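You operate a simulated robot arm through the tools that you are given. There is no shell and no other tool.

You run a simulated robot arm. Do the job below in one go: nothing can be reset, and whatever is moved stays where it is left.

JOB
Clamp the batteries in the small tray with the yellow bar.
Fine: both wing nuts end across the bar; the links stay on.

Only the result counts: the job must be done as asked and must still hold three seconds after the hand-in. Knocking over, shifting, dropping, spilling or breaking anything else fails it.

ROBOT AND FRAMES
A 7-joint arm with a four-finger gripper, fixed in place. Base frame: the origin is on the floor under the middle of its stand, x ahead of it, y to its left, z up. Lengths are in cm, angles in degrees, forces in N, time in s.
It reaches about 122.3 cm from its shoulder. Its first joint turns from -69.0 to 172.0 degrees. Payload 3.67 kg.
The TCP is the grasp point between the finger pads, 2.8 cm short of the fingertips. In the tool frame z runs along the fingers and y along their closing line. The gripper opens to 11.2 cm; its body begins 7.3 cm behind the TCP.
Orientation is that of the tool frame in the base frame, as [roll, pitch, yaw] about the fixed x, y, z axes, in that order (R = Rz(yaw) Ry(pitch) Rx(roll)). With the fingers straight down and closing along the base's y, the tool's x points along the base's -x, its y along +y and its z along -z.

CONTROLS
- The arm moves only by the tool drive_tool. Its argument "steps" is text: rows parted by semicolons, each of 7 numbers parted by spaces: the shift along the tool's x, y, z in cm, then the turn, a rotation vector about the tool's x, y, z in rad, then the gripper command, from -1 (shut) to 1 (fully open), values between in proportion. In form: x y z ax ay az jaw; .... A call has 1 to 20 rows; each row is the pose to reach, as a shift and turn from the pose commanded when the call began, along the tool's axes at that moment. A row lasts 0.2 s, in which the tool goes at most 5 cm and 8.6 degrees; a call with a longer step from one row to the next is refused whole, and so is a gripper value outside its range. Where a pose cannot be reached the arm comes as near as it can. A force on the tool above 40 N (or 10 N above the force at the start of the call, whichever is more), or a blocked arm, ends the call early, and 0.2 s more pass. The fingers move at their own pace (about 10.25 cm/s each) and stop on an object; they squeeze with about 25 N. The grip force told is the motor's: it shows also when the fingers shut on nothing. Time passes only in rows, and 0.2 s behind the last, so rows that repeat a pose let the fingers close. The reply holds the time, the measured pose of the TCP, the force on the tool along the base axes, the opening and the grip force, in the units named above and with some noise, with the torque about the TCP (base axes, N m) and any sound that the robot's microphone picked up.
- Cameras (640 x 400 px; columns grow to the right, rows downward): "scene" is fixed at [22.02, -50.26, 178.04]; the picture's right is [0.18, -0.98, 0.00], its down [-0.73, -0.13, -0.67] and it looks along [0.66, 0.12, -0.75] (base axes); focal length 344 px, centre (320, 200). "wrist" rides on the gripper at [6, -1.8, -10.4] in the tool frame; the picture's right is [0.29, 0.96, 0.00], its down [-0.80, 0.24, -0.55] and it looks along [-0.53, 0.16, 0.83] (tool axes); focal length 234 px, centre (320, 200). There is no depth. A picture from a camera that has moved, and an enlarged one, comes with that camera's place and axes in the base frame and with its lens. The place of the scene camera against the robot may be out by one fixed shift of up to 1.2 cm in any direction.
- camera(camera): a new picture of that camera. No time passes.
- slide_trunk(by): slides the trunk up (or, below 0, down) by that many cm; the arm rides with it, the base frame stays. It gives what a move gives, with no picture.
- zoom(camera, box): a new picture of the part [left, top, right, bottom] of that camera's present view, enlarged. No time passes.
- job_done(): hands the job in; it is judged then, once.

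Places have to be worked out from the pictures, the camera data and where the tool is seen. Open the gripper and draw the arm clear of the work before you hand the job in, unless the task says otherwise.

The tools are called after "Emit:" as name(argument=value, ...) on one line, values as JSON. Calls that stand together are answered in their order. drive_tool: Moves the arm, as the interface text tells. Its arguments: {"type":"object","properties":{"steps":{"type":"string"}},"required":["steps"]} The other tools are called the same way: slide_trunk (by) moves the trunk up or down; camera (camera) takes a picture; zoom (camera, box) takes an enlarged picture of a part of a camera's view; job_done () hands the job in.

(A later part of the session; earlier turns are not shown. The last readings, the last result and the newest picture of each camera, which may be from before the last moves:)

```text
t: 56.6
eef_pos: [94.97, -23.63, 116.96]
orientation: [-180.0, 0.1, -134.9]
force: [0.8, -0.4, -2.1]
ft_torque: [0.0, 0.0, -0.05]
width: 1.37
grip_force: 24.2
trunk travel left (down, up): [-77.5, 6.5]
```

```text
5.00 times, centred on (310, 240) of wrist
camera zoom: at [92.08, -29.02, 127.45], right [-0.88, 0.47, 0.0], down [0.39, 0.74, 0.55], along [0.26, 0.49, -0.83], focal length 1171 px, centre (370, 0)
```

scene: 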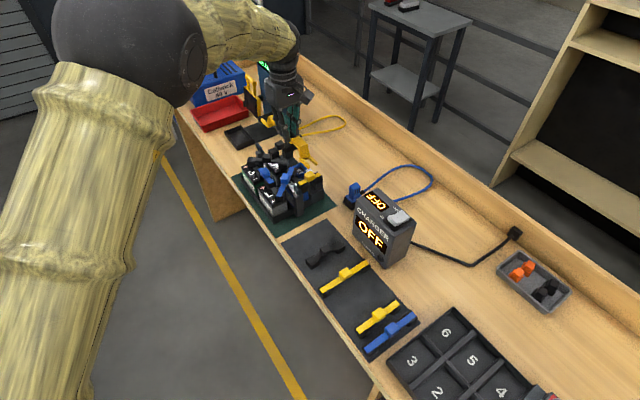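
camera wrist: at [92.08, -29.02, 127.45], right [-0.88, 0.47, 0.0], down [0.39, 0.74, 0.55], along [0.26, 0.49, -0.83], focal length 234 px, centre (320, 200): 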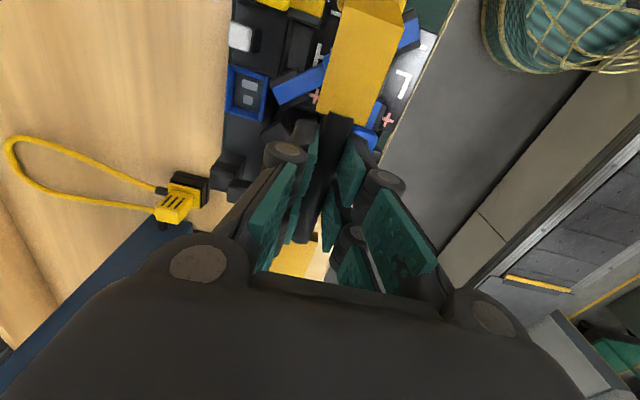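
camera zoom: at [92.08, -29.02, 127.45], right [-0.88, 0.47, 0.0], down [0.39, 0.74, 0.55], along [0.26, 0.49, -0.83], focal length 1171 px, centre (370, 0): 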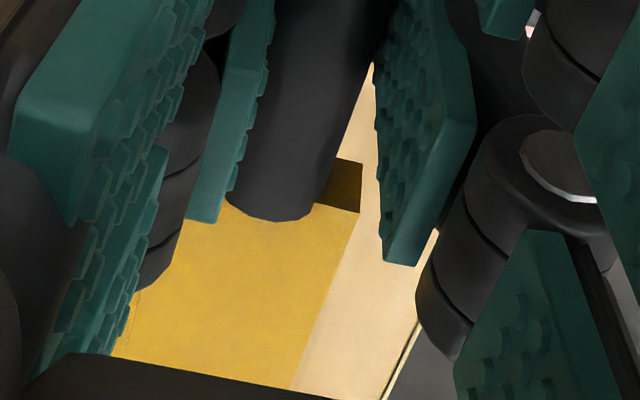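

The bar hovers over the tray with forks toward both posts. I'll enlarge both fork ends in the scene view to measure tilt and offsets.

Emit:
zoom(camera="scene", box=[286, 140, 350, 180])

Emit:
zoom(camera="scene", box=[264, 110, 312, 140])

Emit:
zoom(camera="scene", box=[240, 110, 304, 150])

```text
10.00 times, centred on (318, 160) of scene
camera zoom: at [22.02, -50.26, 178.04], right [0.18, -0.98, 0.0], down [-0.73, -0.13, -0.67], along [0.66, 0.12, -0.75], focal length 3435 px, centre (340, 600)
```

zoom: 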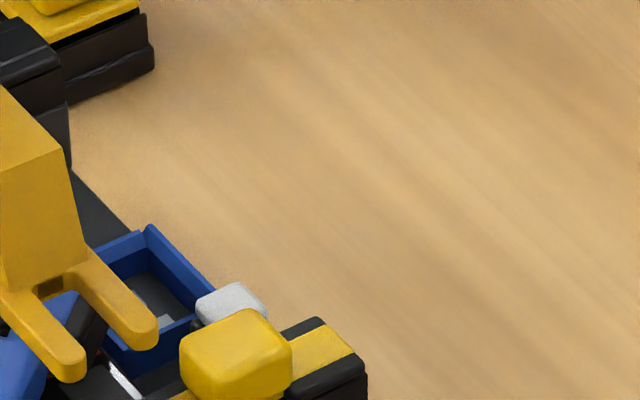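

```text
13.33 times, centred on (288, 125) of scene
camera zoom: at [22.02, -50.26, 178.04], right [0.18, -0.98, 0.0], down [-0.73, -0.13, -0.67], along [0.66, 0.12, -0.75], focal length 4580 px, centre (747, 1200)
```

zoom: 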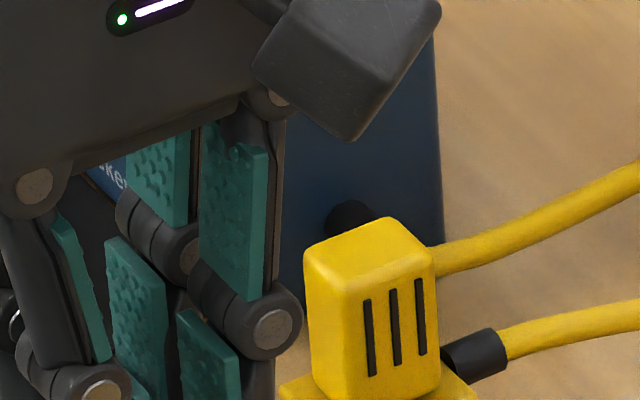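

```text
10.00 times, centred on (272, 130) of scene
camera zoom: at [22.02, -50.26, 178.04], right [0.18, -0.98, 0.0], down [-0.73, -0.13, -0.67], along [0.66, 0.12, -0.75], focal length 3435 px, centre (800, 900)
```

zoom: 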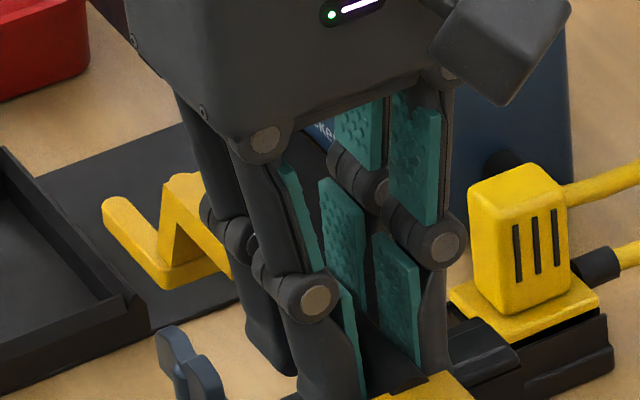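

The bar is level, forks within a few millimetres of where expected. I'll enlarge the two nuts in the scene view to compare positions in the same camera.

Emit:
zoom(camera="scene", box=[300, 170, 340, 195])

Emit:
zoom(camera="scene", box=[244, 140, 284, 165])

```text
16.00 times, centred on (320, 182) of scene
camera zoom: at [22.02, -50.26, 178.04], right [0.18, -0.98, 0.0], down [-0.73, -0.13, -0.67], along [0.66, 0.12, -0.75], focal length 5496 px, centre (320, 480)
```

zoom: 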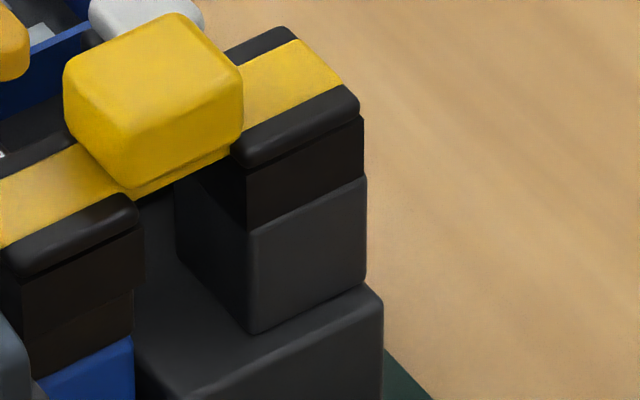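

```text
16.00 times, centred on (264, 152) of scene
camera zoom: at [22.02, -50.26, 178.04], right [0.18, -0.98, 0.0], down [-0.73, -0.13, -0.67], along [0.66, 0.12, -0.75], focal length 5496 px, centre (1216, 960)
```

zoom: 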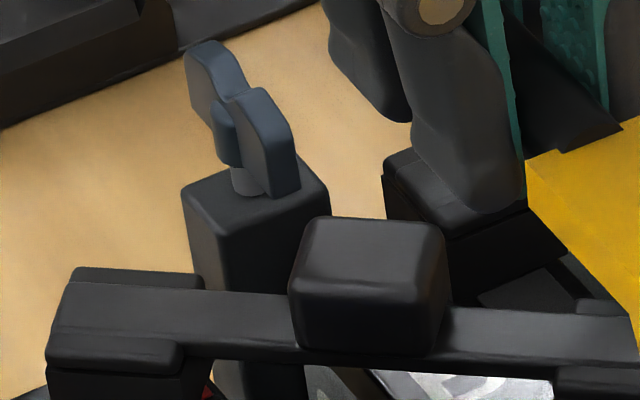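

Details are clear. I'll also enlarge nut A's place in the scene view to get its stud position in the same frame.

Emit:
zoom(camera="scene", box=[300, 178, 340, 203])

Emit:
zoom(camera="scene", box=[280, 150, 330, 181])

Emit:
zoom(camera="scene", box=[240, 120, 280, 145])

```text
16.00 times, centred on (320, 190) of scene
camera zoom: at [22.02, -50.26, 178.04], right [0.18, -0.98, 0.0], down [-0.73, -0.13, -0.67], along [0.66, 0.12, -0.75], focal length 5496 px, centre (320, 352)
```

zoom: 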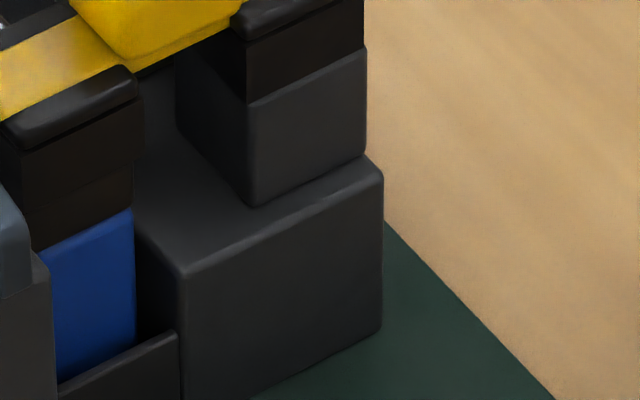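

```text
12.80 times, centred on (305, 166) of scene
camera zoom: at [22.02, -50.26, 178.04], right [0.18, -0.98, 0.0], down [-0.73, -0.13, -0.67], along [0.66, 0.12, -0.75], focal length 4397 px, centre (512, 642)
```

zoom: 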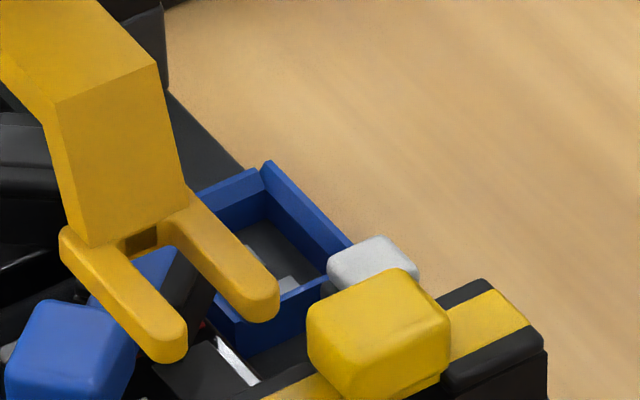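

```text
16.00 times, centred on (260, 132) of scene
camera zoom: at [22.02, -50.26, 178.04], right [0.18, -0.98, 0.0], down [-0.73, -0.13, -0.67], along [0.66, 0.12, -0.75], focal length 5496 px, centre (1280, 1280)
```

zoom: 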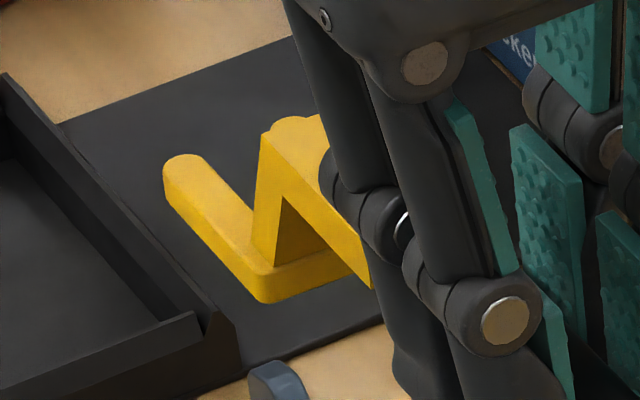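

I'll get nut A's stud in the same scene frame too.

Emit:
zoom(camera="scene", box=[280, 172, 320, 197])

```text
16.00 times, centred on (300, 184) of scene
camera zoom: at [22.02, -50.26, 178.04], right [0.18, -0.98, 0.0], down [-0.73, -0.13, -0.67], along [0.66, 0.12, -0.75], focal length 5496 px, centre (640, 448)
```

zoom: 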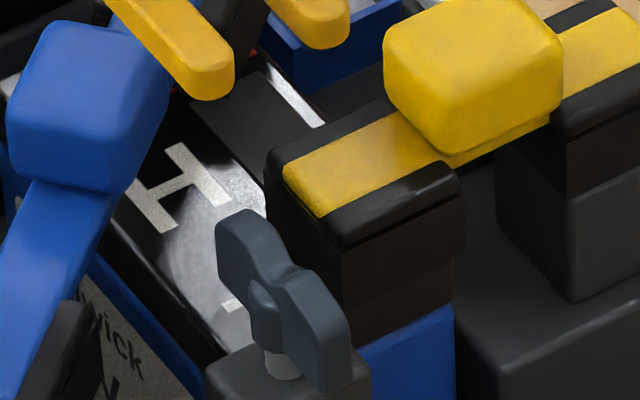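

In the scene frame the studs' midpoint and the bar centre agree to a few millimetres, with the lateral error near 0.1 cm. I lower 4.6 cm so the forks hover about 1.3 cm above the nut tops for a finer check.

Emit:
drive_tool(steps="0 -0.1 1 0 0 0 -1; 0 -0.1 2 0 0 0 -1; 0 -0.1 3 0 0 0 -1; 0 -0.1 4 0 0 0 -1; 0 -0.1 4.6 0 0 0 -1; 0 -0.1 4.6 0 0 0 -1; 0 -0.1 4.6 0 0 0 -1")

Emit:
zoom(camera="scene", box=[280, 165, 328, 195])

Emit:
zoom(camera="scene", box=[240, 130, 288, 160])

Emit:
camera(camera="wrist")

```text
t: 58.2
eef_pos: [95.2, -23.57, 112.4]
orientation: [-179.9, 0.0, -134.8]
force: [0.1, -0.6, -0.9]
ft_torque: [-0.01, 0.01, 0.02]
width: 1.41
grip_force: 24.8
trunk travel left (down, up): [-77.5, 6.5]
```

```text
13.33 times, centred on (304, 180) of scene
camera zoom: at [22.02, -50.26, 178.04], right [0.18, -0.98, 0.0], down [-0.73, -0.13, -0.67], along [0.66, 0.12, -0.75], focal length 4580 px, centre (533, 467)
```

zoom: 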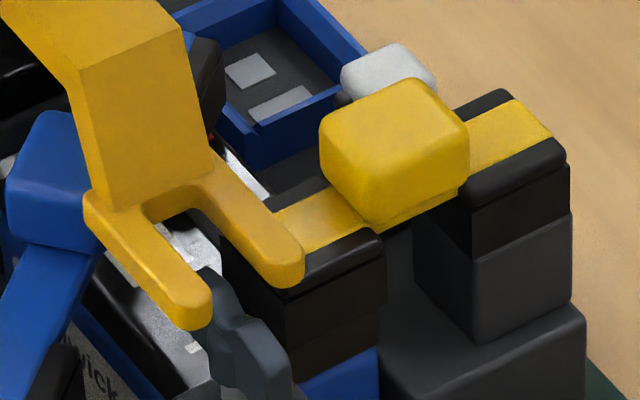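

```text
13.33 times, centred on (264, 145) of scene
camera zoom: at [22.02, -50.26, 178.04], right [0.18, -0.98, 0.0], down [-0.73, -0.13, -0.67], along [0.66, 0.12, -0.75], focal length 4580 px, centre (1067, 933)
```

zoom: 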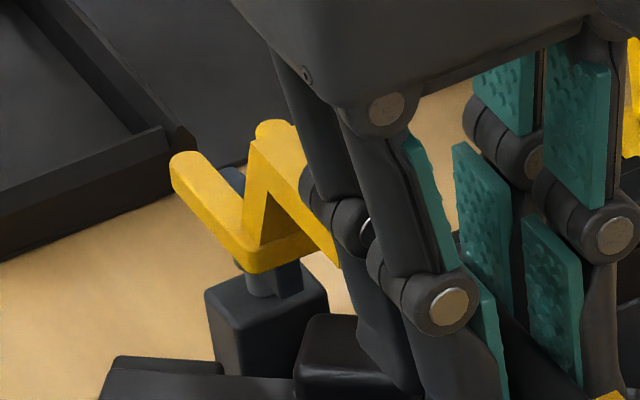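

```text
taken
camera wrist: at [92.16, -29.11, 122.87], right [-0.88, 0.47, 0.0], down [0.39, 0.74, 0.55], along [0.26, 0.49, -0.83], focal length 234 px, centre (320, 200)
```

wrist: 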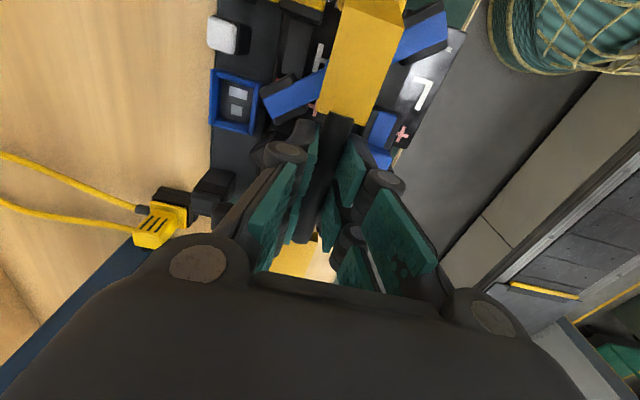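

The fork slots look lined up over both nuts. I lower another 1.8 cm in small steps so the prongs just start to pass the wing tops, watching the force.

Emit:
drive_tool(steps="0 0 0.4 0 0 0 -1; 0 0 0.8 0 0 0 -1; 0 0 1.2 0 0 0 -1; 0 0 1.5 0 0 0 -1; 0 0 1.8 0 0 0 -1; 0 0 1.8 0 0 0 -1; 0 0 1.8 0 0 0 -1")

Emit:
zoom(camera="scene", box=[280, 170, 320, 195])

Emit:
zoom(camera="scene", box=[240, 135, 280, 160])

Emit:
zoom(camera="wrist", box=[240, 0, 440, 120])

```text
t: 59.8
eef_pos: [95.05, -23.61, 110.55]
orientation: [-179.9, 0.0, -134.7]
force: [-0.5, -0.4, -1.0]
ft_torque: [0.01, -0.01, 0.01]
width: 1.39
grip_force: 25.1
trunk travel left (down, up): [-77.5, 6.5]
```

```text
16.00 times, centred on (300, 182) of scene
camera zoom: at [22.02, -50.26, 178.04], right [0.18, -0.98, 0.0], down [-0.73, -0.13, -0.67], along [0.66, 0.12, -0.75], focal length 5496 px, centre (640, 480)
```

zoom: 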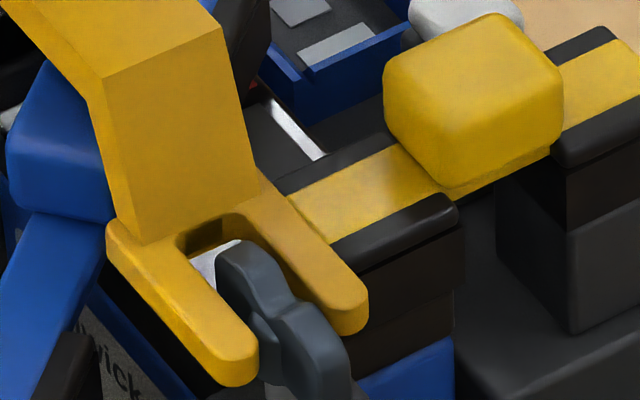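

```text
16.00 times, centred on (260, 148) of scene
camera zoom: at [22.02, -50.26, 178.04], right [0.18, -0.98, 0.0], down [-0.73, -0.13, -0.67], along [0.66, 0.12, -0.75], focal length 5496 px, centre (1280, 1040)
```

zoom: 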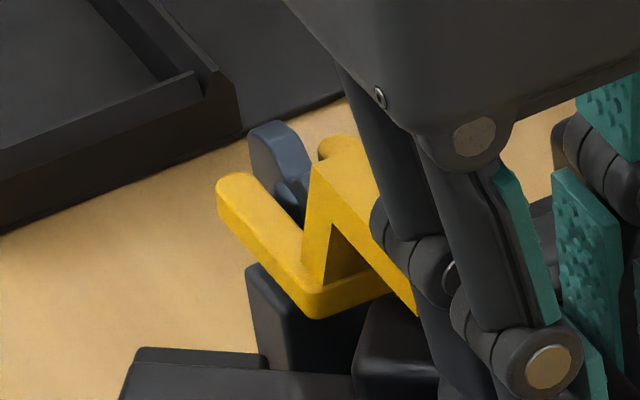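

```text
3.20 times, centred on (340, 60) of wrist
camera zoom: at [92.15, -29.09, 121.07], right [-0.88, 0.47, 0.0], down [0.39, 0.74, 0.55], along [0.26, 0.49, -0.83], focal length 749 px, centre (256, 648)
```

zoom: 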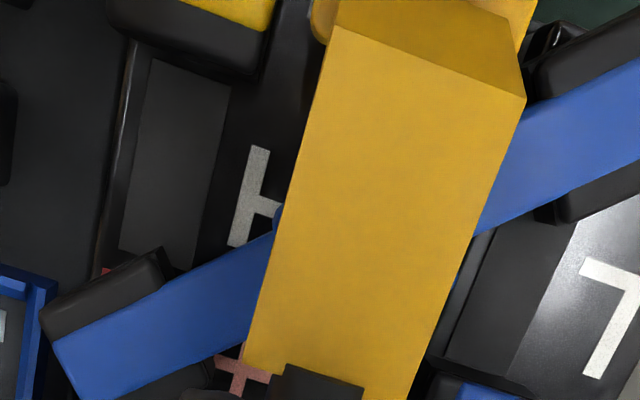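

Both nuts now stand inside the fork slots, no contact force. I lower another 1.2 cm slowly, watching forces.

Emit:
drive_tool(steps="0 0 0.3 0 0 0 -1; 0 0 0.6 0 0 0 -1; 0 0 0.9 0 0 0 -1; 0 0 1.2 0 0 0 -1; 0 0 1.2 0 0 0 -1; 0 0 1.2 0 0 0 -1")

Emit:
zoom(camera="scene", box=[280, 170, 320, 195])

Emit:
zoom(camera="scene", box=[240, 135, 280, 160])

Emit:
zoom(camera="scene", box=[256, 140, 306, 172])

```text
t: 61.2
eef_pos: [95.25, -23.51, 109.35]
orientation: [-179.9, 0.1, -134.8]
force: [-0.1, 0.3, -1.7]
ft_torque: [0.0, 0.06, 0.01]
width: 1.38
grip_force: 25.0
trunk travel left (down, up): [-77.5, 6.5]
```

```text
16.00 times, centred on (300, 182) of scene
camera zoom: at [22.02, -50.26, 178.04], right [0.18, -0.98, 0.0], down [-0.73, -0.13, -0.67], along [0.66, 0.12, -0.75], focal length 5496 px, centre (640, 480)
```

zoom: 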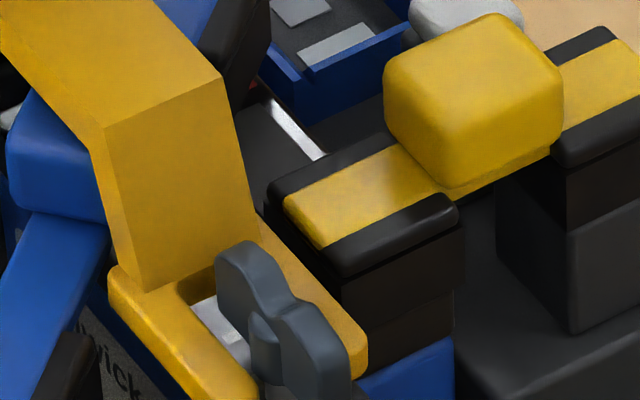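

```text
16.00 times, centred on (260, 148) of scene
camera zoom: at [22.02, -50.26, 178.04], right [0.18, -0.98, 0.0], down [-0.73, -0.13, -0.67], along [0.66, 0.12, -0.75], focal length 5496 px, centre (1280, 1040)
```

zoom: 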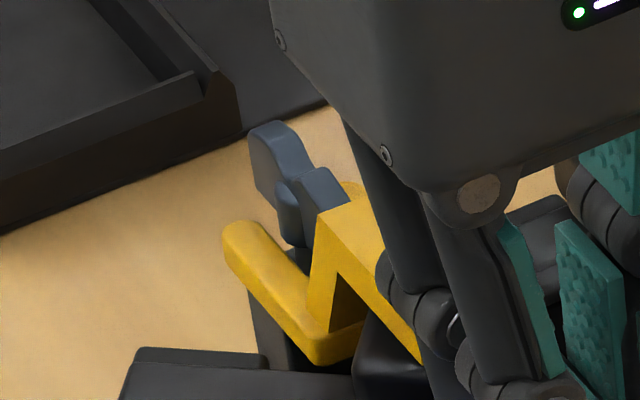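

```text
12.50 times, centred on (281, 156) of scene
camera zoom: at [22.02, -50.26, 178.04], right [0.18, -0.98, 0.0], down [-0.73, -0.13, -0.67], along [0.66, 0.12, -0.75], focal length 4294 px, centre (808, 750)
```

zoom: 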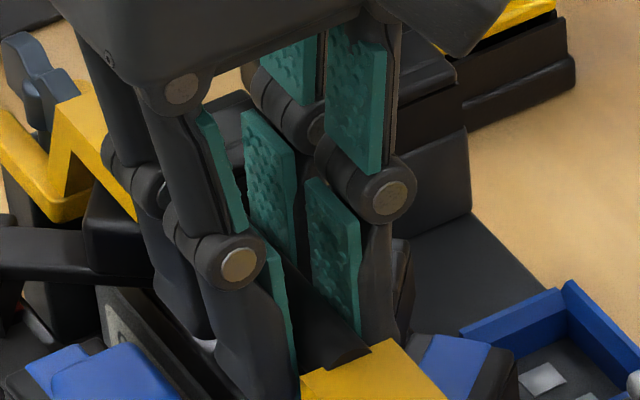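

No contact yet; the forks are now around the nuts. I lower another 0.6 cm, then look again.

Emit:
drive_tool(steps="0 0 0.2 0 0 0 -1; 0 0 0.4 0 0 0 -1; 0 0 0.6 0 0 0 -1; 0 0 0.6 0 0 0 -1; 0 0 0.6 0 0 0 -1")

Emit:
zoom(camera="scene", box=[280, 172, 320, 197])

Emit:
zoom(camera="scene", box=[240, 138, 280, 163])

```text
t: 62.4
eef_pos: [95.16, -23.52, 109.05]
orientation: [-179.7, 0.1, -134.8]
force: [-4.3, -0.1, 18.9]
ft_torque: [-0.03, -0.05, 0.06]
width: 1.41
grip_force: 25.1
trunk travel left (down, up): [-77.5, 6.5]
```

```text
16.00 times, centred on (300, 184) of scene
camera zoom: at [22.02, -50.26, 178.04], right [0.18, -0.98, 0.0], down [-0.73, -0.13, -0.67], along [0.66, 0.12, -0.75], focal length 5496 px, centre (640, 448)
```

zoom: 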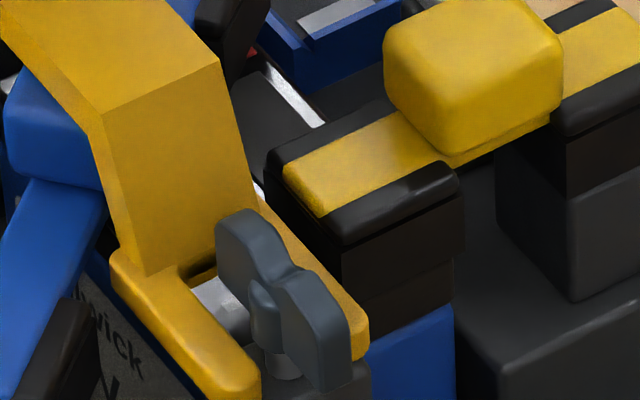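

```text
16.00 times, centred on (260, 150) of scene
camera zoom: at [22.02, -50.26, 178.04], right [0.18, -0.98, 0.0], down [-0.73, -0.13, -0.67], along [0.66, 0.12, -0.75], focal length 5496 px, centre (1280, 992)
```

zoom: 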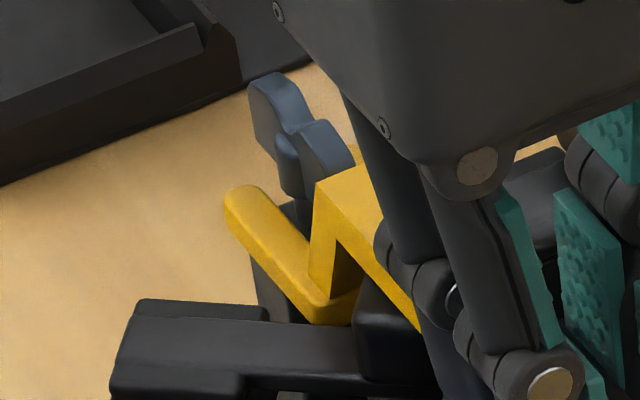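

The reading shows 19 N upward: both forks now rest on the post tops, tips reaching about 0.5–0.7 cm past each stud. Before releasing I check the space around the fingers.

Emit:
zoom(camera="scene", box=[256, 145, 306, 177])

Emit:
camera(camera="wrist")

Emit:
zoom(camera="wrist", box=[240, 90, 440, 220])

```text
12.50 times, centred on (281, 161) of scene
camera zoom: at [22.02, -50.26, 178.04], right [0.18, -0.98, 0.0], down [-0.73, -0.13, -0.67], along [0.66, 0.12, -0.75], focal length 4294 px, centre (808, 688)
```

zoom: 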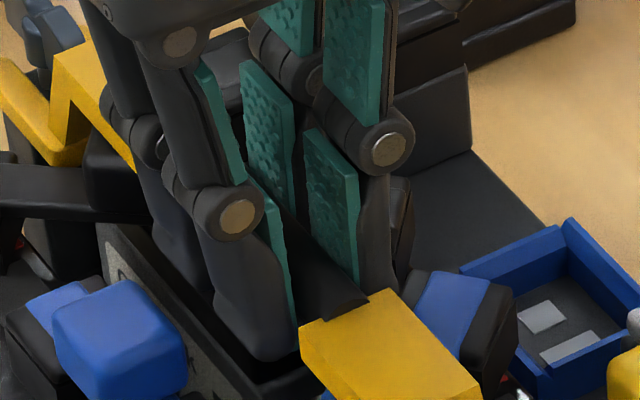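

```text
taken
camera wrist: at [92.04, -28.99, 119.47], right [-0.88, 0.47, 0.0], down [0.39, 0.74, 0.55], along [0.26, 0.49, -0.83], focal length 234 px, centre (320, 200)
```

wrist: 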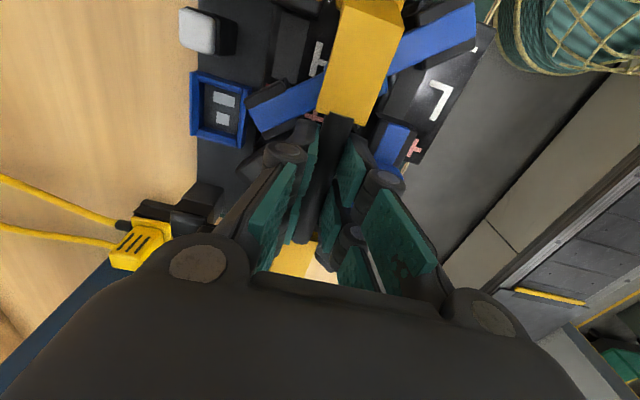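

```text
3.08 times, centred on (340, 155) of wrist
camera zoom: at [92.04, -28.99, 119.47], right [-0.88, 0.47, 0.0], down [0.39, 0.74, 0.55], along [0.26, 0.49, -0.83], focal length 720 px, centre (258, 338)
```

zoom: 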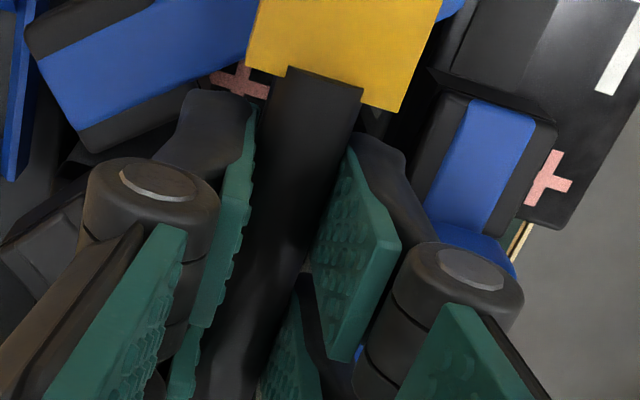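

There is about 0.6–0.8 cm beside each fingertip. I unload slightly, open to about 2.2 cm, and lift straight up.

Emit:
drive_tool(steps="0 0 -0.2 0 0 0 -1; 0 0 -0.25 0 0 0 -0.75; 0 0 -0.25 0 0 0 -0.65; 0 0 -0.25 0 0 0 -0.6; 0 0 -0.25 0 0 0 -0.6; 0 0 -1 0 0 0 -0.6; 0 0 -2 0 0 0 -0.55; 0 0 -4 0 0 0 -0.4; 0 0 -8 0 0 0 -0.2; 0 0 -12 0 0 0 0.3; 0 0 -15 0 0 0 1; 0 0 -15 0 0 0 1")

Emit:
camera(camera="wrist")

Emit:
zoom(camera="scene", box=[230, 120, 350, 210])

Emit:
zoom(camera="scene", box=[280, 172, 320, 197])

Emit:
zoom(camera="scene", box=[240, 138, 280, 163])

```text
t: 65.0
eef_pos: [95.21, -23.74, 123.87]
orientation: [-179.9, 0.0, -134.8]
force: [0.6, 0.3, -0.5]
ft_torque: [0.01, 0.01, 0.04]
width: 11.21
grip_force: 0.0
trunk travel left (down, up): [-77.5, 6.5]
```

```text
taken
camera wrist: at [92.18, -29.17, 134.3], right [-0.88, 0.47, 0.0], down [0.39, 0.74, 0.55], along [0.26, 0.49, -0.83], focal length 234 px, centre (320, 200)
```

wrist: 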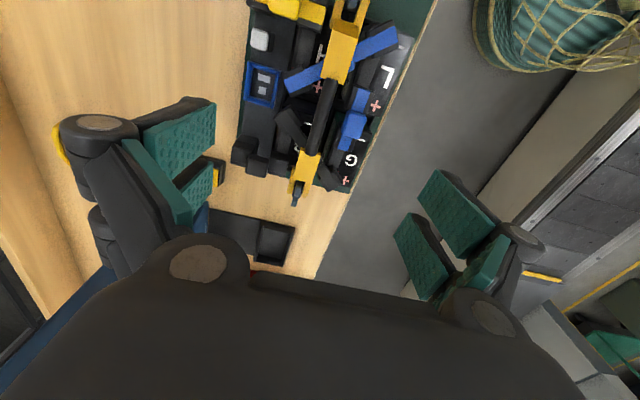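

```text
4.44 times, centred on (290, 165) of scene
camera zoom: at [22.02, -50.26, 178.04], right [0.18, -0.98, 0.0], down [-0.73, -0.13, -0.67], along [0.66, 0.12, -0.75], focal length 1527 px, centre (453, 356)
```

zoom: 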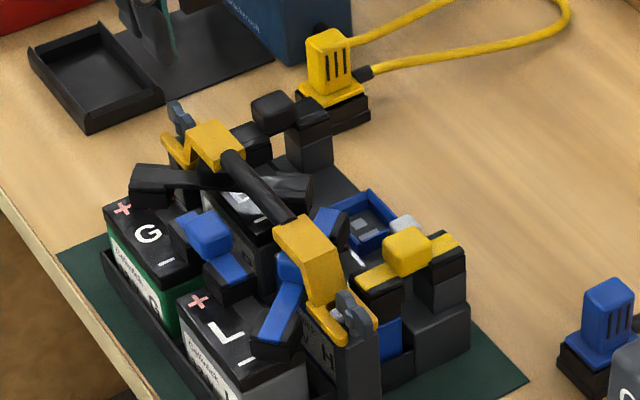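

```text
16.00 times, centred on (300, 184) of scene
camera zoom: at [22.02, -50.26, 178.04], right [0.18, -0.98, 0.0], down [-0.73, -0.13, -0.67], along [0.66, 0.12, -0.75], focal length 5496 px, centre (640, 448)
```

zoom: 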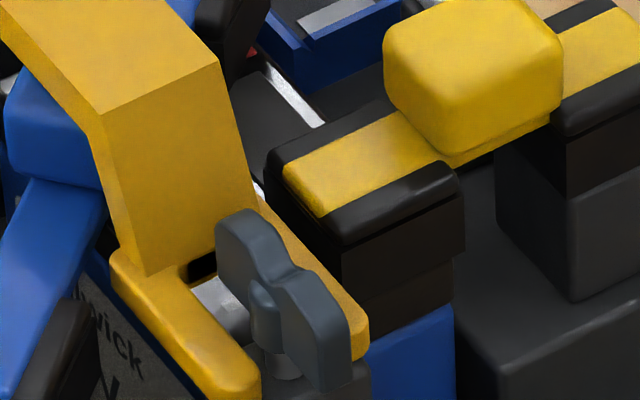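

```text
16.00 times, centred on (260, 150) of scene
camera zoom: at [22.02, -50.26, 178.04], right [0.18, -0.98, 0.0], down [-0.73, -0.13, -0.67], along [0.66, 0.12, -0.75], focal length 5496 px, centre (1280, 992)
```

zoom: 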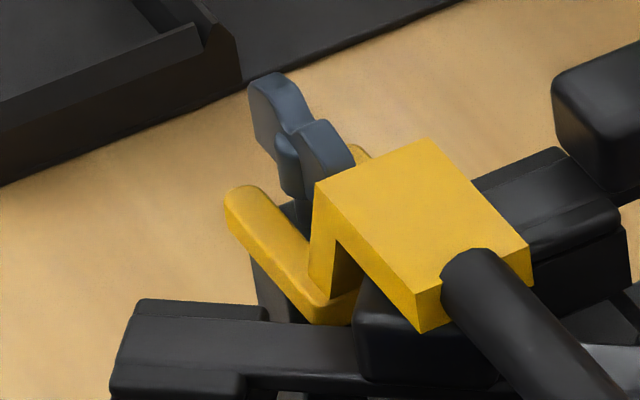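

The bar rests on both posts between the nuts' slots and the links are all in place. Now I go to nut A with the same wrist angle, 0.6 cm outward of the stud, jaws at about 3 cm, to turn it back across.

Emit:
drive_tool(steps="3 0.04 1 0 0 0 0.5; 6 0.08 3 0 0 0 0; 9 0.12 5 0 0 0 -0.3; 11.5 0.15 7 0 0 0 -0.45; 11.89 0.15 8.9 0 0 0 -0.45; 11.89 0.15 8.9 0 0 0 -0.45; 11.89 0.15 8.9 0 0 0 -0.45")

Emit:
camera(camera="wrist")

Emit:
zoom(camera="wrist", box=[240, 60, 400, 200])

```text
t: 66.6
eef_pos: [86.7, -31.82, 114.76]
orientation: [-179.9, 0.0, -134.8]
force: [0.6, 0.8, 0.0]
ft_torque: [-0.01, 0.01, 0.0]
width: 3.08
grip_force: 0.0
trunk travel left (down, up): [-77.5, 6.5]
```

```text
taken
camera wrist: at [83.66, -37.43, 125.23], right [-0.88, 0.47, 0.0], down [0.39, 0.74, 0.55], along [0.26, 0.49, -0.83], focal length 234 px, centre (320, 200)
```

wrist: 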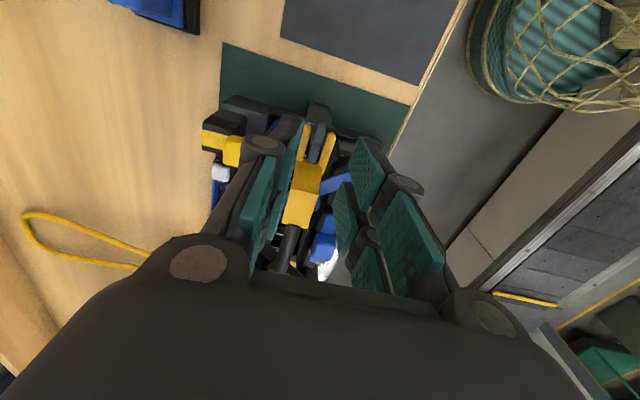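

```text
2.86 times, centred on (320, 130) of wrist
camera zoom: at [83.66, -37.43, 125.23], right [-0.88, 0.47, 0.0], down [0.39, 0.74, 0.55], along [0.26, 0.49, -0.83], focal length 669 px, centre (320, 400)
```

zoom: 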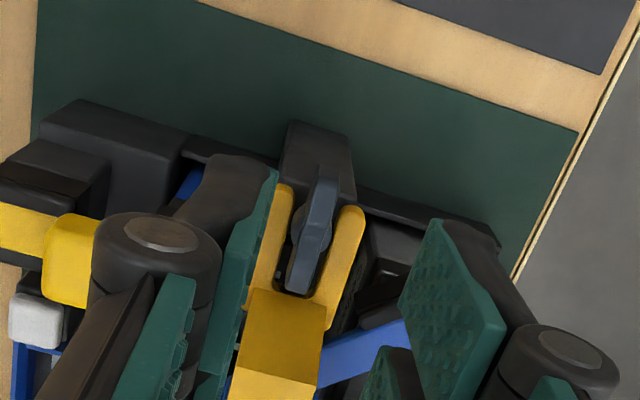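

The view shows nut A neatly inside the fork slot, with prong tips past the stud. I descend to grip height (TCP z≈108.3) and check.

Emit:
drive_tool(steps="0.1 -0.05 2 0 0 0 -0.45; 0.1 -0.05 4 0 0 0 -0.45; 0.1 -0.05 5.5 0 0 0 -0.45; 0.1 -0.05 6.45 0 0 0 -0.45; 0.1 -0.05 6.45 0 0 0 -0.45; 0.1 -0.05 6.45 0 0 0 -0.45")

Emit:
zoom(camera="wrist", box=[240, 90, 400, 230])

Emit:
zoom(camera="scene", box=[280, 165, 328, 195])

```text
t: 68.0
eef_pos: [86.75, -32.14, 108.36]
orientation: [-180.0, 0.0, -134.7]
force: [-0.1, 0.7, 0.5]
ft_torque: [0.01, 0.0, -0.02]
width: 3.06
grip_force: 0.1
trunk travel left (down, up): [-77.5, 6.5]
```

```text
2.86 times, centred on (320, 160) of wrist
camera zoom: at [83.67, -37.61, 118.83], right [-0.88, 0.47, 0.0], down [0.39, 0.74, 0.55], along [0.26, 0.49, -0.83], focal length 669 px, centre (320, 314)
```

zoom: 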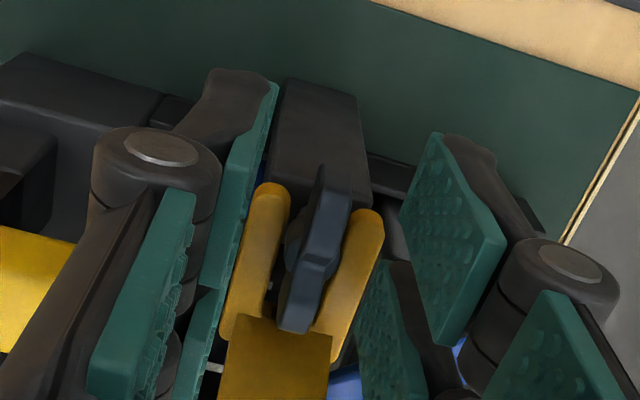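

```text
13.33 times, centred on (304, 180) of scene
camera zoom: at [22.02, -50.26, 178.04], right [0.18, -0.98, 0.0], down [-0.73, -0.13, -0.67], along [0.66, 0.12, -0.75], focal length 4580 px, centre (533, 467)
```

zoom: 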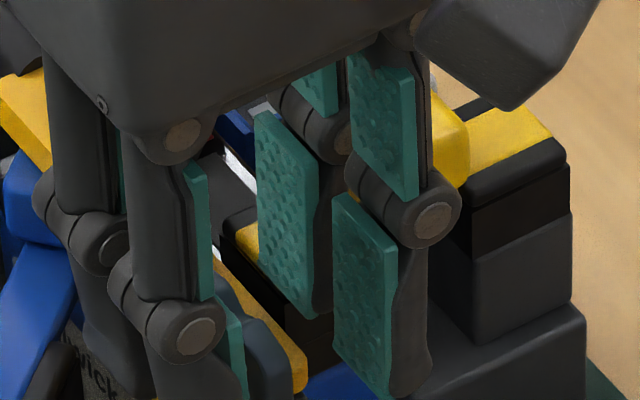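

The nut sits between the pads with its axis about 0.8–0.9 cm inward of the TCP. I move 0.25 cm inward and close.

Emit:
drive_tool(steps="-0.25 0.05 0 0 0 0 -0.55; -0.25 0.05 0 0 0 0 -0.65; -0.25 0.05 0 0 0 0 -0.74; -0.25 0.05 0 0 0 0 -0.8; -0.25 0.05 0 0 0 0 -0.86; -0.25 0.05 0 0 0 0 -0.92; -0.25 0.05 0 0 0 0 -1; -0.25 0.05 0 0 0 0 -1")

Emit:
zoom(camera="wrist", box=[240, 90, 400, 230])

Emit:
zoom(camera="scene", box=[280, 165, 328, 195])

```text
t: 69.8
eef_pos: [86.8, -31.81, 108.45]
orientation: [-179.9, 0.0, -134.8]
force: [2.5, -1.1, 0.0]
ft_torque: [0.0, -0.07, -0.04]
width: 0.63
grip_force: 25.1
trunk travel left (down, up): [-77.5, 6.5]
```

```text
2.86 times, centred on (320, 160) of wrist
camera zoom: at [83.83, -37.36, 118.88], right [-0.88, 0.47, 0.0], down [0.39, 0.74, 0.55], along [0.26, 0.49, -0.83], focal length 669 px, centre (320, 314)
```

zoom: 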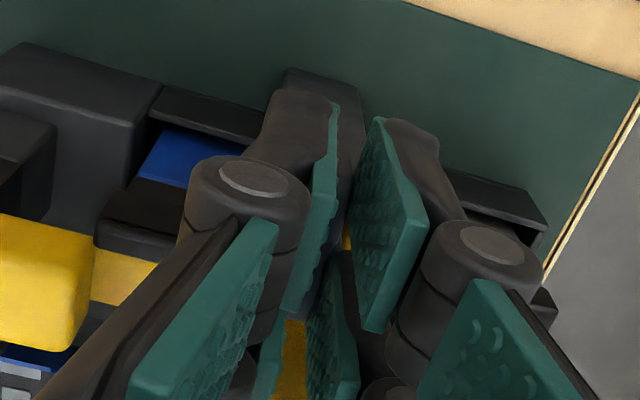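

```text
13.33 times, centred on (304, 180) of scene
camera zoom: at [22.02, -50.26, 178.04], right [0.18, -0.98, 0.0], down [-0.73, -0.13, -0.67], along [0.66, 0.12, -0.75], focal length 4580 px, centre (533, 467)
```

zoom: 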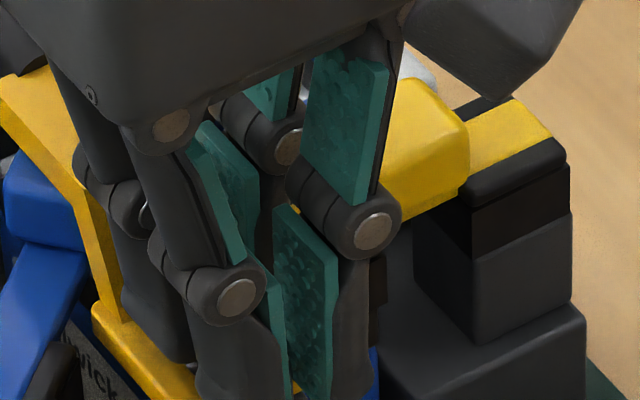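

The wing is held again (0.63 cm). I turn it clockwise about the stud axis (0.5 cm inward of the TCP), first 45°.

Emit:
drive_tool(steps="-0.004 0.065 0 0 0 0.131 -1; -0.017 0.13 0 0 0 0.262 -1; -0.038 0.19 0 0 0 0.393 -1; -0.067 0.25 0 0 0 0.524 -1; -0.104 0.305 0 0 0 0.655 -1; -0.147 0.354 0 0 0 0.785 -1; -0.147 0.354 0 0 0 0.785 -1")

Emit:
zoom(camera="wrist", box=[240, 90, 400, 230])

Emit:
zoom(camera="scene", box=[280, 165, 328, 195])

```text
t: 71.4
eef_pos: [86.63, -31.48, 108.38]
orientation: [-179.8, 0.1, -179.9]
force: [4.7, -1.4, 0.4]
ft_torque: [-0.03, 0.19, 0.01]
width: 0.66
grip_force: 24.9
trunk travel left (down, up): [-77.5, 6.5]
```

```text
2.86 times, centred on (320, 160) of wrist
camera zoom: at [80.6, -33.28, 118.87], right [-0.29, 0.96, 0.0], down [0.8, 0.24, 0.55], along [0.53, 0.16, -0.83], focal length 669 px, centre (320, 314)
```

zoom: 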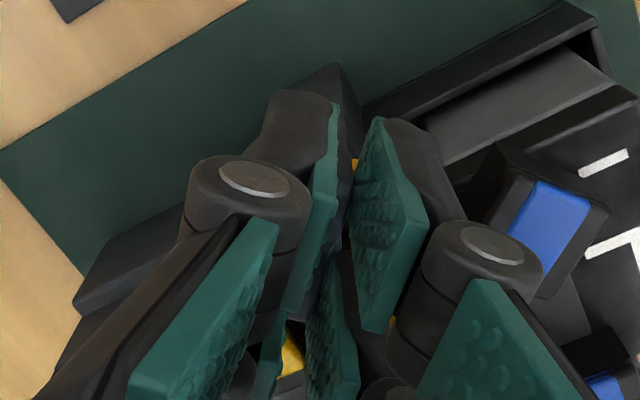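

```text
13.33 times, centred on (304, 180) of scene
camera zoom: at [22.02, -50.26, 178.04], right [0.18, -0.98, 0.0], down [-0.73, -0.13, -0.67], along [0.66, 0.12, -0.75], focal length 4580 px, centre (533, 467)
```

zoom: 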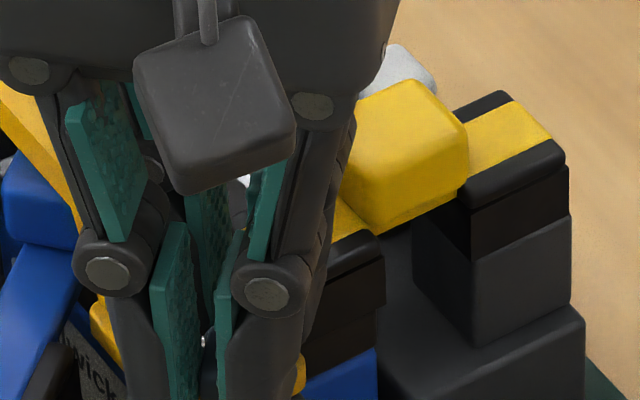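

Forces are small (5 N). I complete the second 45° the same way.

Emit:
drive_tool(steps="-0.004 0.065 0 0 0 0.131 -1; -0.017 0.13 0 0 0 0.262 -1; -0.038 0.19 0 0 0 0.393 -1; -0.067 0.25 0 0 0 0.524 -1; -0.104 0.305 0 0 0 0.655 -1; -0.147 0.354 0 0 0 0.785 -1; -0.147 0.354 0 0 0 0.785 -1")

Emit:
zoom(camera="wrist", box=[240, 90, 400, 230])

Emit:
zoom(camera="scene", box=[280, 165, 328, 195])

```text
t: 73.0
eef_pos: [86.73, -31.16, 108.38]
orientation: [-180.0, 0.1, 135.1]
force: [1.8, -2.1, 0.9]
ft_torque: [-0.2, -0.15, 0.01]
width: 0.71
grip_force: 24.8
trunk travel left (down, up): [-77.5, 6.5]
```

```text
2.86 times, centred on (320, 160) of wrist
camera zoom: at [81.2, -28.16, 118.86], right [0.47, 0.88, 0.0], down [0.73, -0.39, 0.56], along [0.49, -0.26, -0.83], focal length 669 px, centre (320, 314)
```

zoom: 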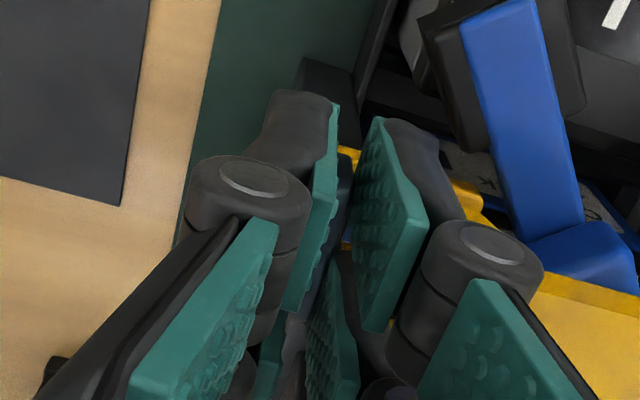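

```text
13.33 times, centred on (304, 180) of scene
camera zoom: at [22.02, -50.26, 178.04], right [0.18, -0.98, 0.0], down [-0.73, -0.13, -0.67], along [0.66, 0.12, -0.75], focal length 4580 px, centre (533, 467)
```

zoom: 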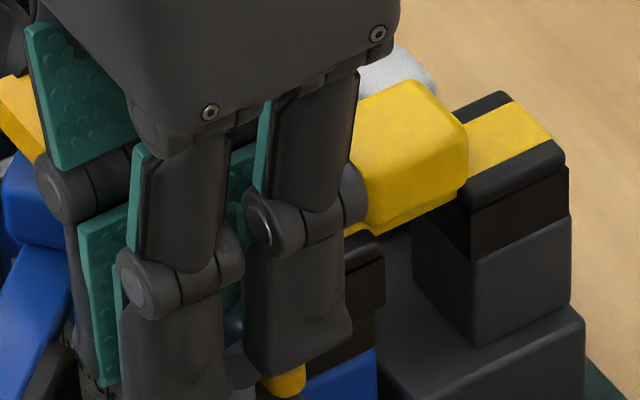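

Nut A is back across the bar. I open only to about 1.7 cm and rise straight up.

Emit:
drive_tool(steps="0 0 0 0 0 0 -0.85; 0 0 0 0 0 0 -0.76; 0 0 0 0 0 0 -0.7; 0 0 0 0 0 0 -0.7; 0 0 -1 0 0 0 -0.7; 0 0 -2.5 0 0 0 -0.65; 0 0 -5 0 0 0 -0.4; 0 0 -9 0 0 0 0; 0 0 -13 0 0 0 0.6; 0 0 -15 0 0 0 1; 0 0 -15 0 0 0 1")

Emit:
camera(camera="wrist")

Emit:
zoom(camera="wrist", box=[290, 60, 400, 130])

Emit:
zoom(camera="scene", box=[280, 172, 320, 197])

Emit:
zoom(camera="scene", box=[230, 120, 350, 210])

```text
t: 75.4
eef_pos: [86.7, -31.14, 123.5]
orientation: [-179.9, 0.1, 135.1]
force: [0.4, 0.8, -0.3]
ft_torque: [-0.02, -0.01, 0.01]
width: 11.23
grip_force: 0.0
trunk travel left (down, up): [-77.5, 6.5]
```

```text
taken
camera wrist: at [81.13, -28.14, 133.95], right [0.47, 0.88, 0.0], down [0.73, -0.39, 0.56], along [0.49, -0.26, -0.83], focal length 234 px, centre (320, 200)
```

wrist: 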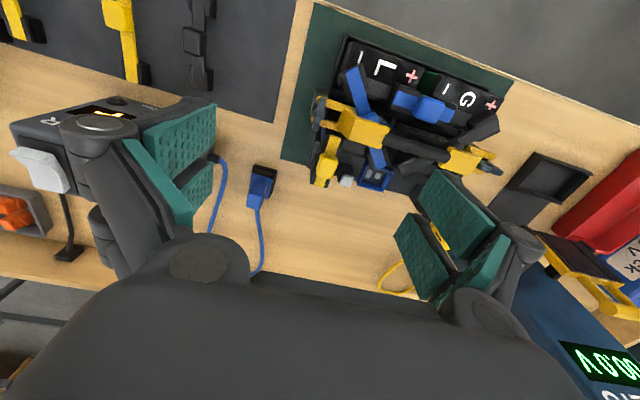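

```text
5.71 times, centred on (345, 95) of wrist
camera zoom: at [81.13, -28.14, 133.95], right [0.47, 0.88, 0.0], down [0.73, -0.39, 0.56], along [0.49, -0.26, -0.83], focal length 1338 px, centre (177, 800)
```

zoom: 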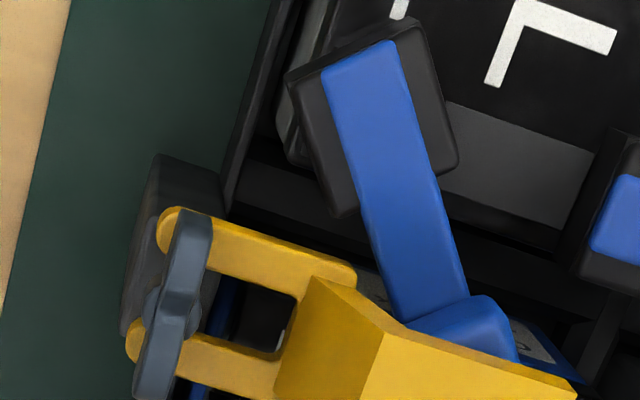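

```text
16.00 times, centred on (300, 184) of scene
camera zoom: at [22.02, -50.26, 178.04], right [0.18, -0.98, 0.0], down [-0.73, -0.13, -0.67], along [0.66, 0.12, -0.75], focal length 5496 px, centre (640, 448)
```

zoom: 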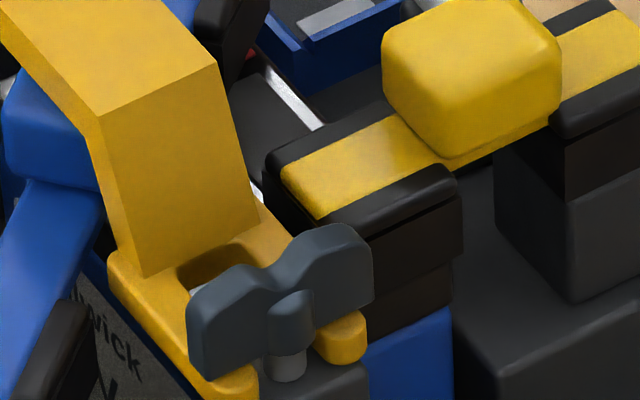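

```text
4.44 times, centred on (290, 165) of scene
camera zoom: at [22.02, -50.26, 178.04], right [0.18, -0.98, 0.0], down [-0.73, -0.13, -0.67], along [0.66, 0.12, -0.75], focal length 1527 px, centre (453, 356)
```

zoom: 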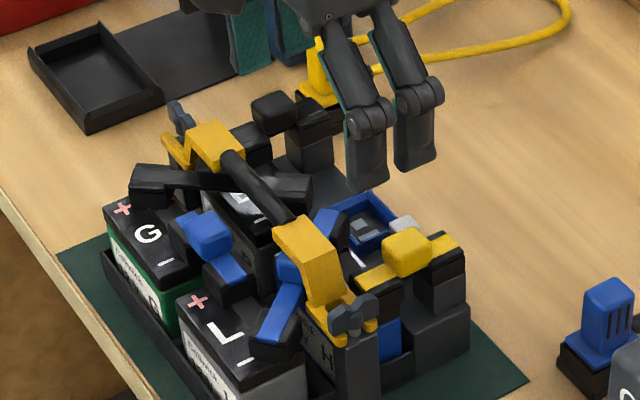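

Nut A now lies across both prongs. I move high to nut B, turning the wrist back to −135°, and come down to z≈116 above it, 0.4 cm outward of its stud.

Emit:
drive_tool(steps="-0.06 2.16 0 0 0 -0.143 1; -0.12 4.3 0 0 0 -0.286 1; -0.17 6.5 0 0 0 -0.428 1; -0.23 8.65 0 0 0 -0.571 1; -0.29 10.8 0 0 0 -0.714 1; -0.35 13 0 0 0 -0.857 1; -0.41 15.1 0 0 0 -1.0 0.5; -0.47 17.3 0 0 0 -1.142 0; -0.52 19.5 0 0 0 -1.285 -0.3; -0.58 21.6 0 0 0 -1.428 -0.45; -0.64 23.79 0 0 0 -1.571 -0.45; -0.64 23.79 2.5 0 0 -1.571 -0.45; -0.64 23.79 5 0 0 -1.571 -0.45; -0.64 23.79 7.5 0 0 -1.571 -0.45; -0.64 23.79 7.5 0 0 -1.571 -0.45; -0.64 23.79 7.5 0 0 -1.571 -0.45")

Emit:
camera(camera="wrist")

Emit:
zoom(camera="wrist", box=[240, 60, 400, 200])

```text
t: 78.8
eef_pos: [104.15, -14.6, 116.02]
orientation: [-179.9, 0.0, -134.8]
force: [-0.3, 0.2, -0.6]
ft_torque: [0.0, 0.02, 0.0]
width: 3.07
grip_force: 0.0
trunk travel left (down, up): [-77.5, 6.5]
```

```text
taken
camera wrist: at [101.09, -20.09, 126.46], right [-0.88, 0.47, 0.0], down [0.39, 0.74, 0.55], along [0.26, 0.49, -0.83], focal length 234 px, centre (320, 200)
```

wrist: 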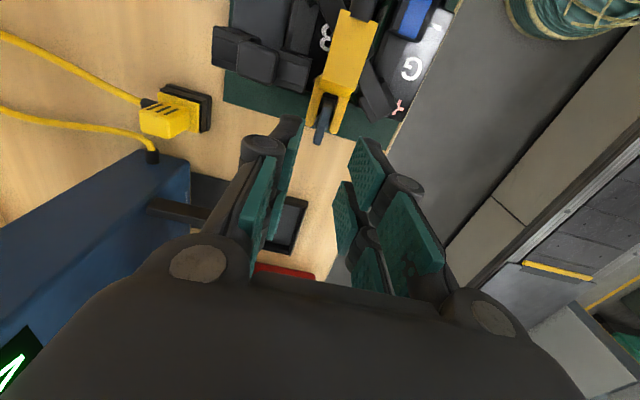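

```text
2.86 times, centred on (320, 130) of wrist
camera zoom: at [101.09, -20.09, 126.46], right [-0.88, 0.47, 0.0], down [0.39, 0.74, 0.55], along [0.26, 0.49, -0.83], focal length 669 px, centre (320, 400)
```

zoom: 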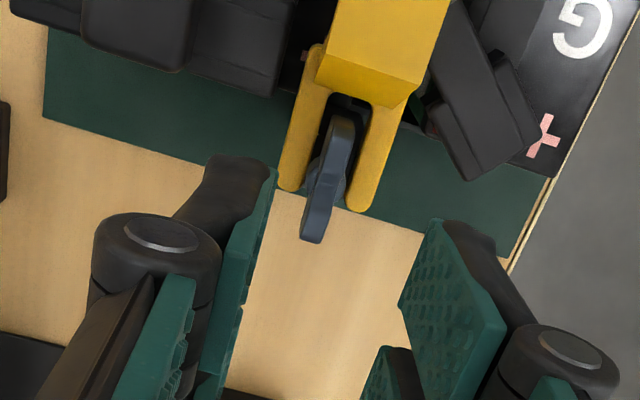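

Nut B stands centred in its slot, about 0.65 cm inward of the TCP. I shift 0.2 cm inward and descend to grip height.

Emit:
drive_tool(steps="0.2 0.08 2 0 0 0 -0.45; 0.2 0.08 4 0 0 0 -0.45; 0.2 0.08 6 0 0 0 -0.45; 0.2 0.08 7.2 0 0 0 -0.45; 0.2 0.08 7.65 0 0 0 -0.45; 0.2 0.08 7.65 0 0 0 -0.45; 0.2 0.08 7.65 0 0 0 -0.45")

Emit:
zoom(camera="wrist", box=[240, 90, 400, 230])

Emit:
zoom(camera="scene", box=[236, 130, 284, 160])

```text
t: 80.4
eef_pos: [103.82, -14.7, 108.2]
orientation: [-179.9, 0.0, -134.7]
force: [0.4, 0.1, 0.1]
ft_torque: [-0.02, -0.01, -0.01]
width: 3.09
grip_force: 0.1
trunk travel left (down, up): [-77.5, 6.5]
```

```text
2.86 times, centred on (320, 160) of wrist
camera zoom: at [100.84, -20.23, 118.74], right [-0.88, 0.47, 0.0], down [0.39, 0.74, 0.55], along [0.26, 0.49, -0.83], focal length 669 px, centre (320, 314)
```

zoom: 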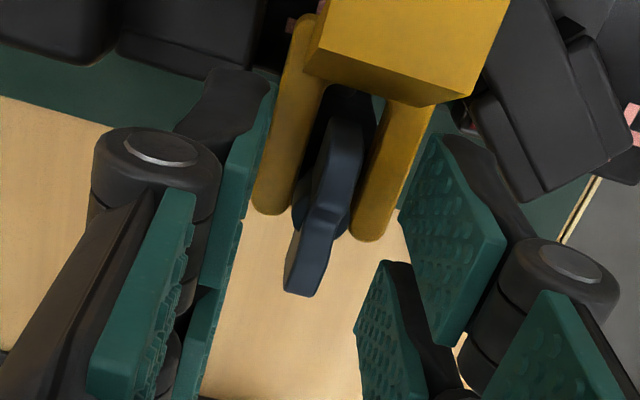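

```text
13.33 times, centred on (260, 145) of scene
camera zoom: at [22.02, -50.26, 178.04], right [0.18, -0.98, 0.0], down [-0.73, -0.13, -0.67], along [0.66, 0.12, -0.75], focal length 4580 px, centre (1120, 933)
```

zoom: 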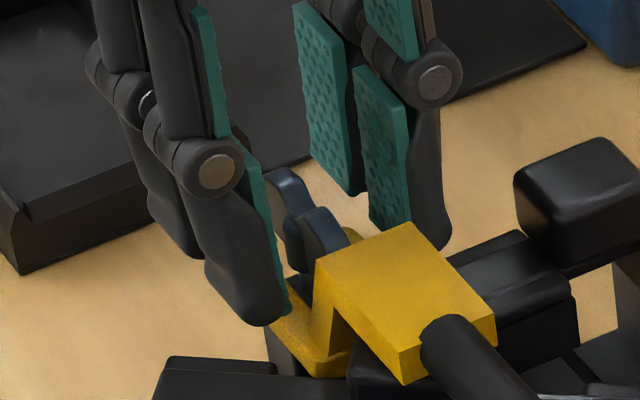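

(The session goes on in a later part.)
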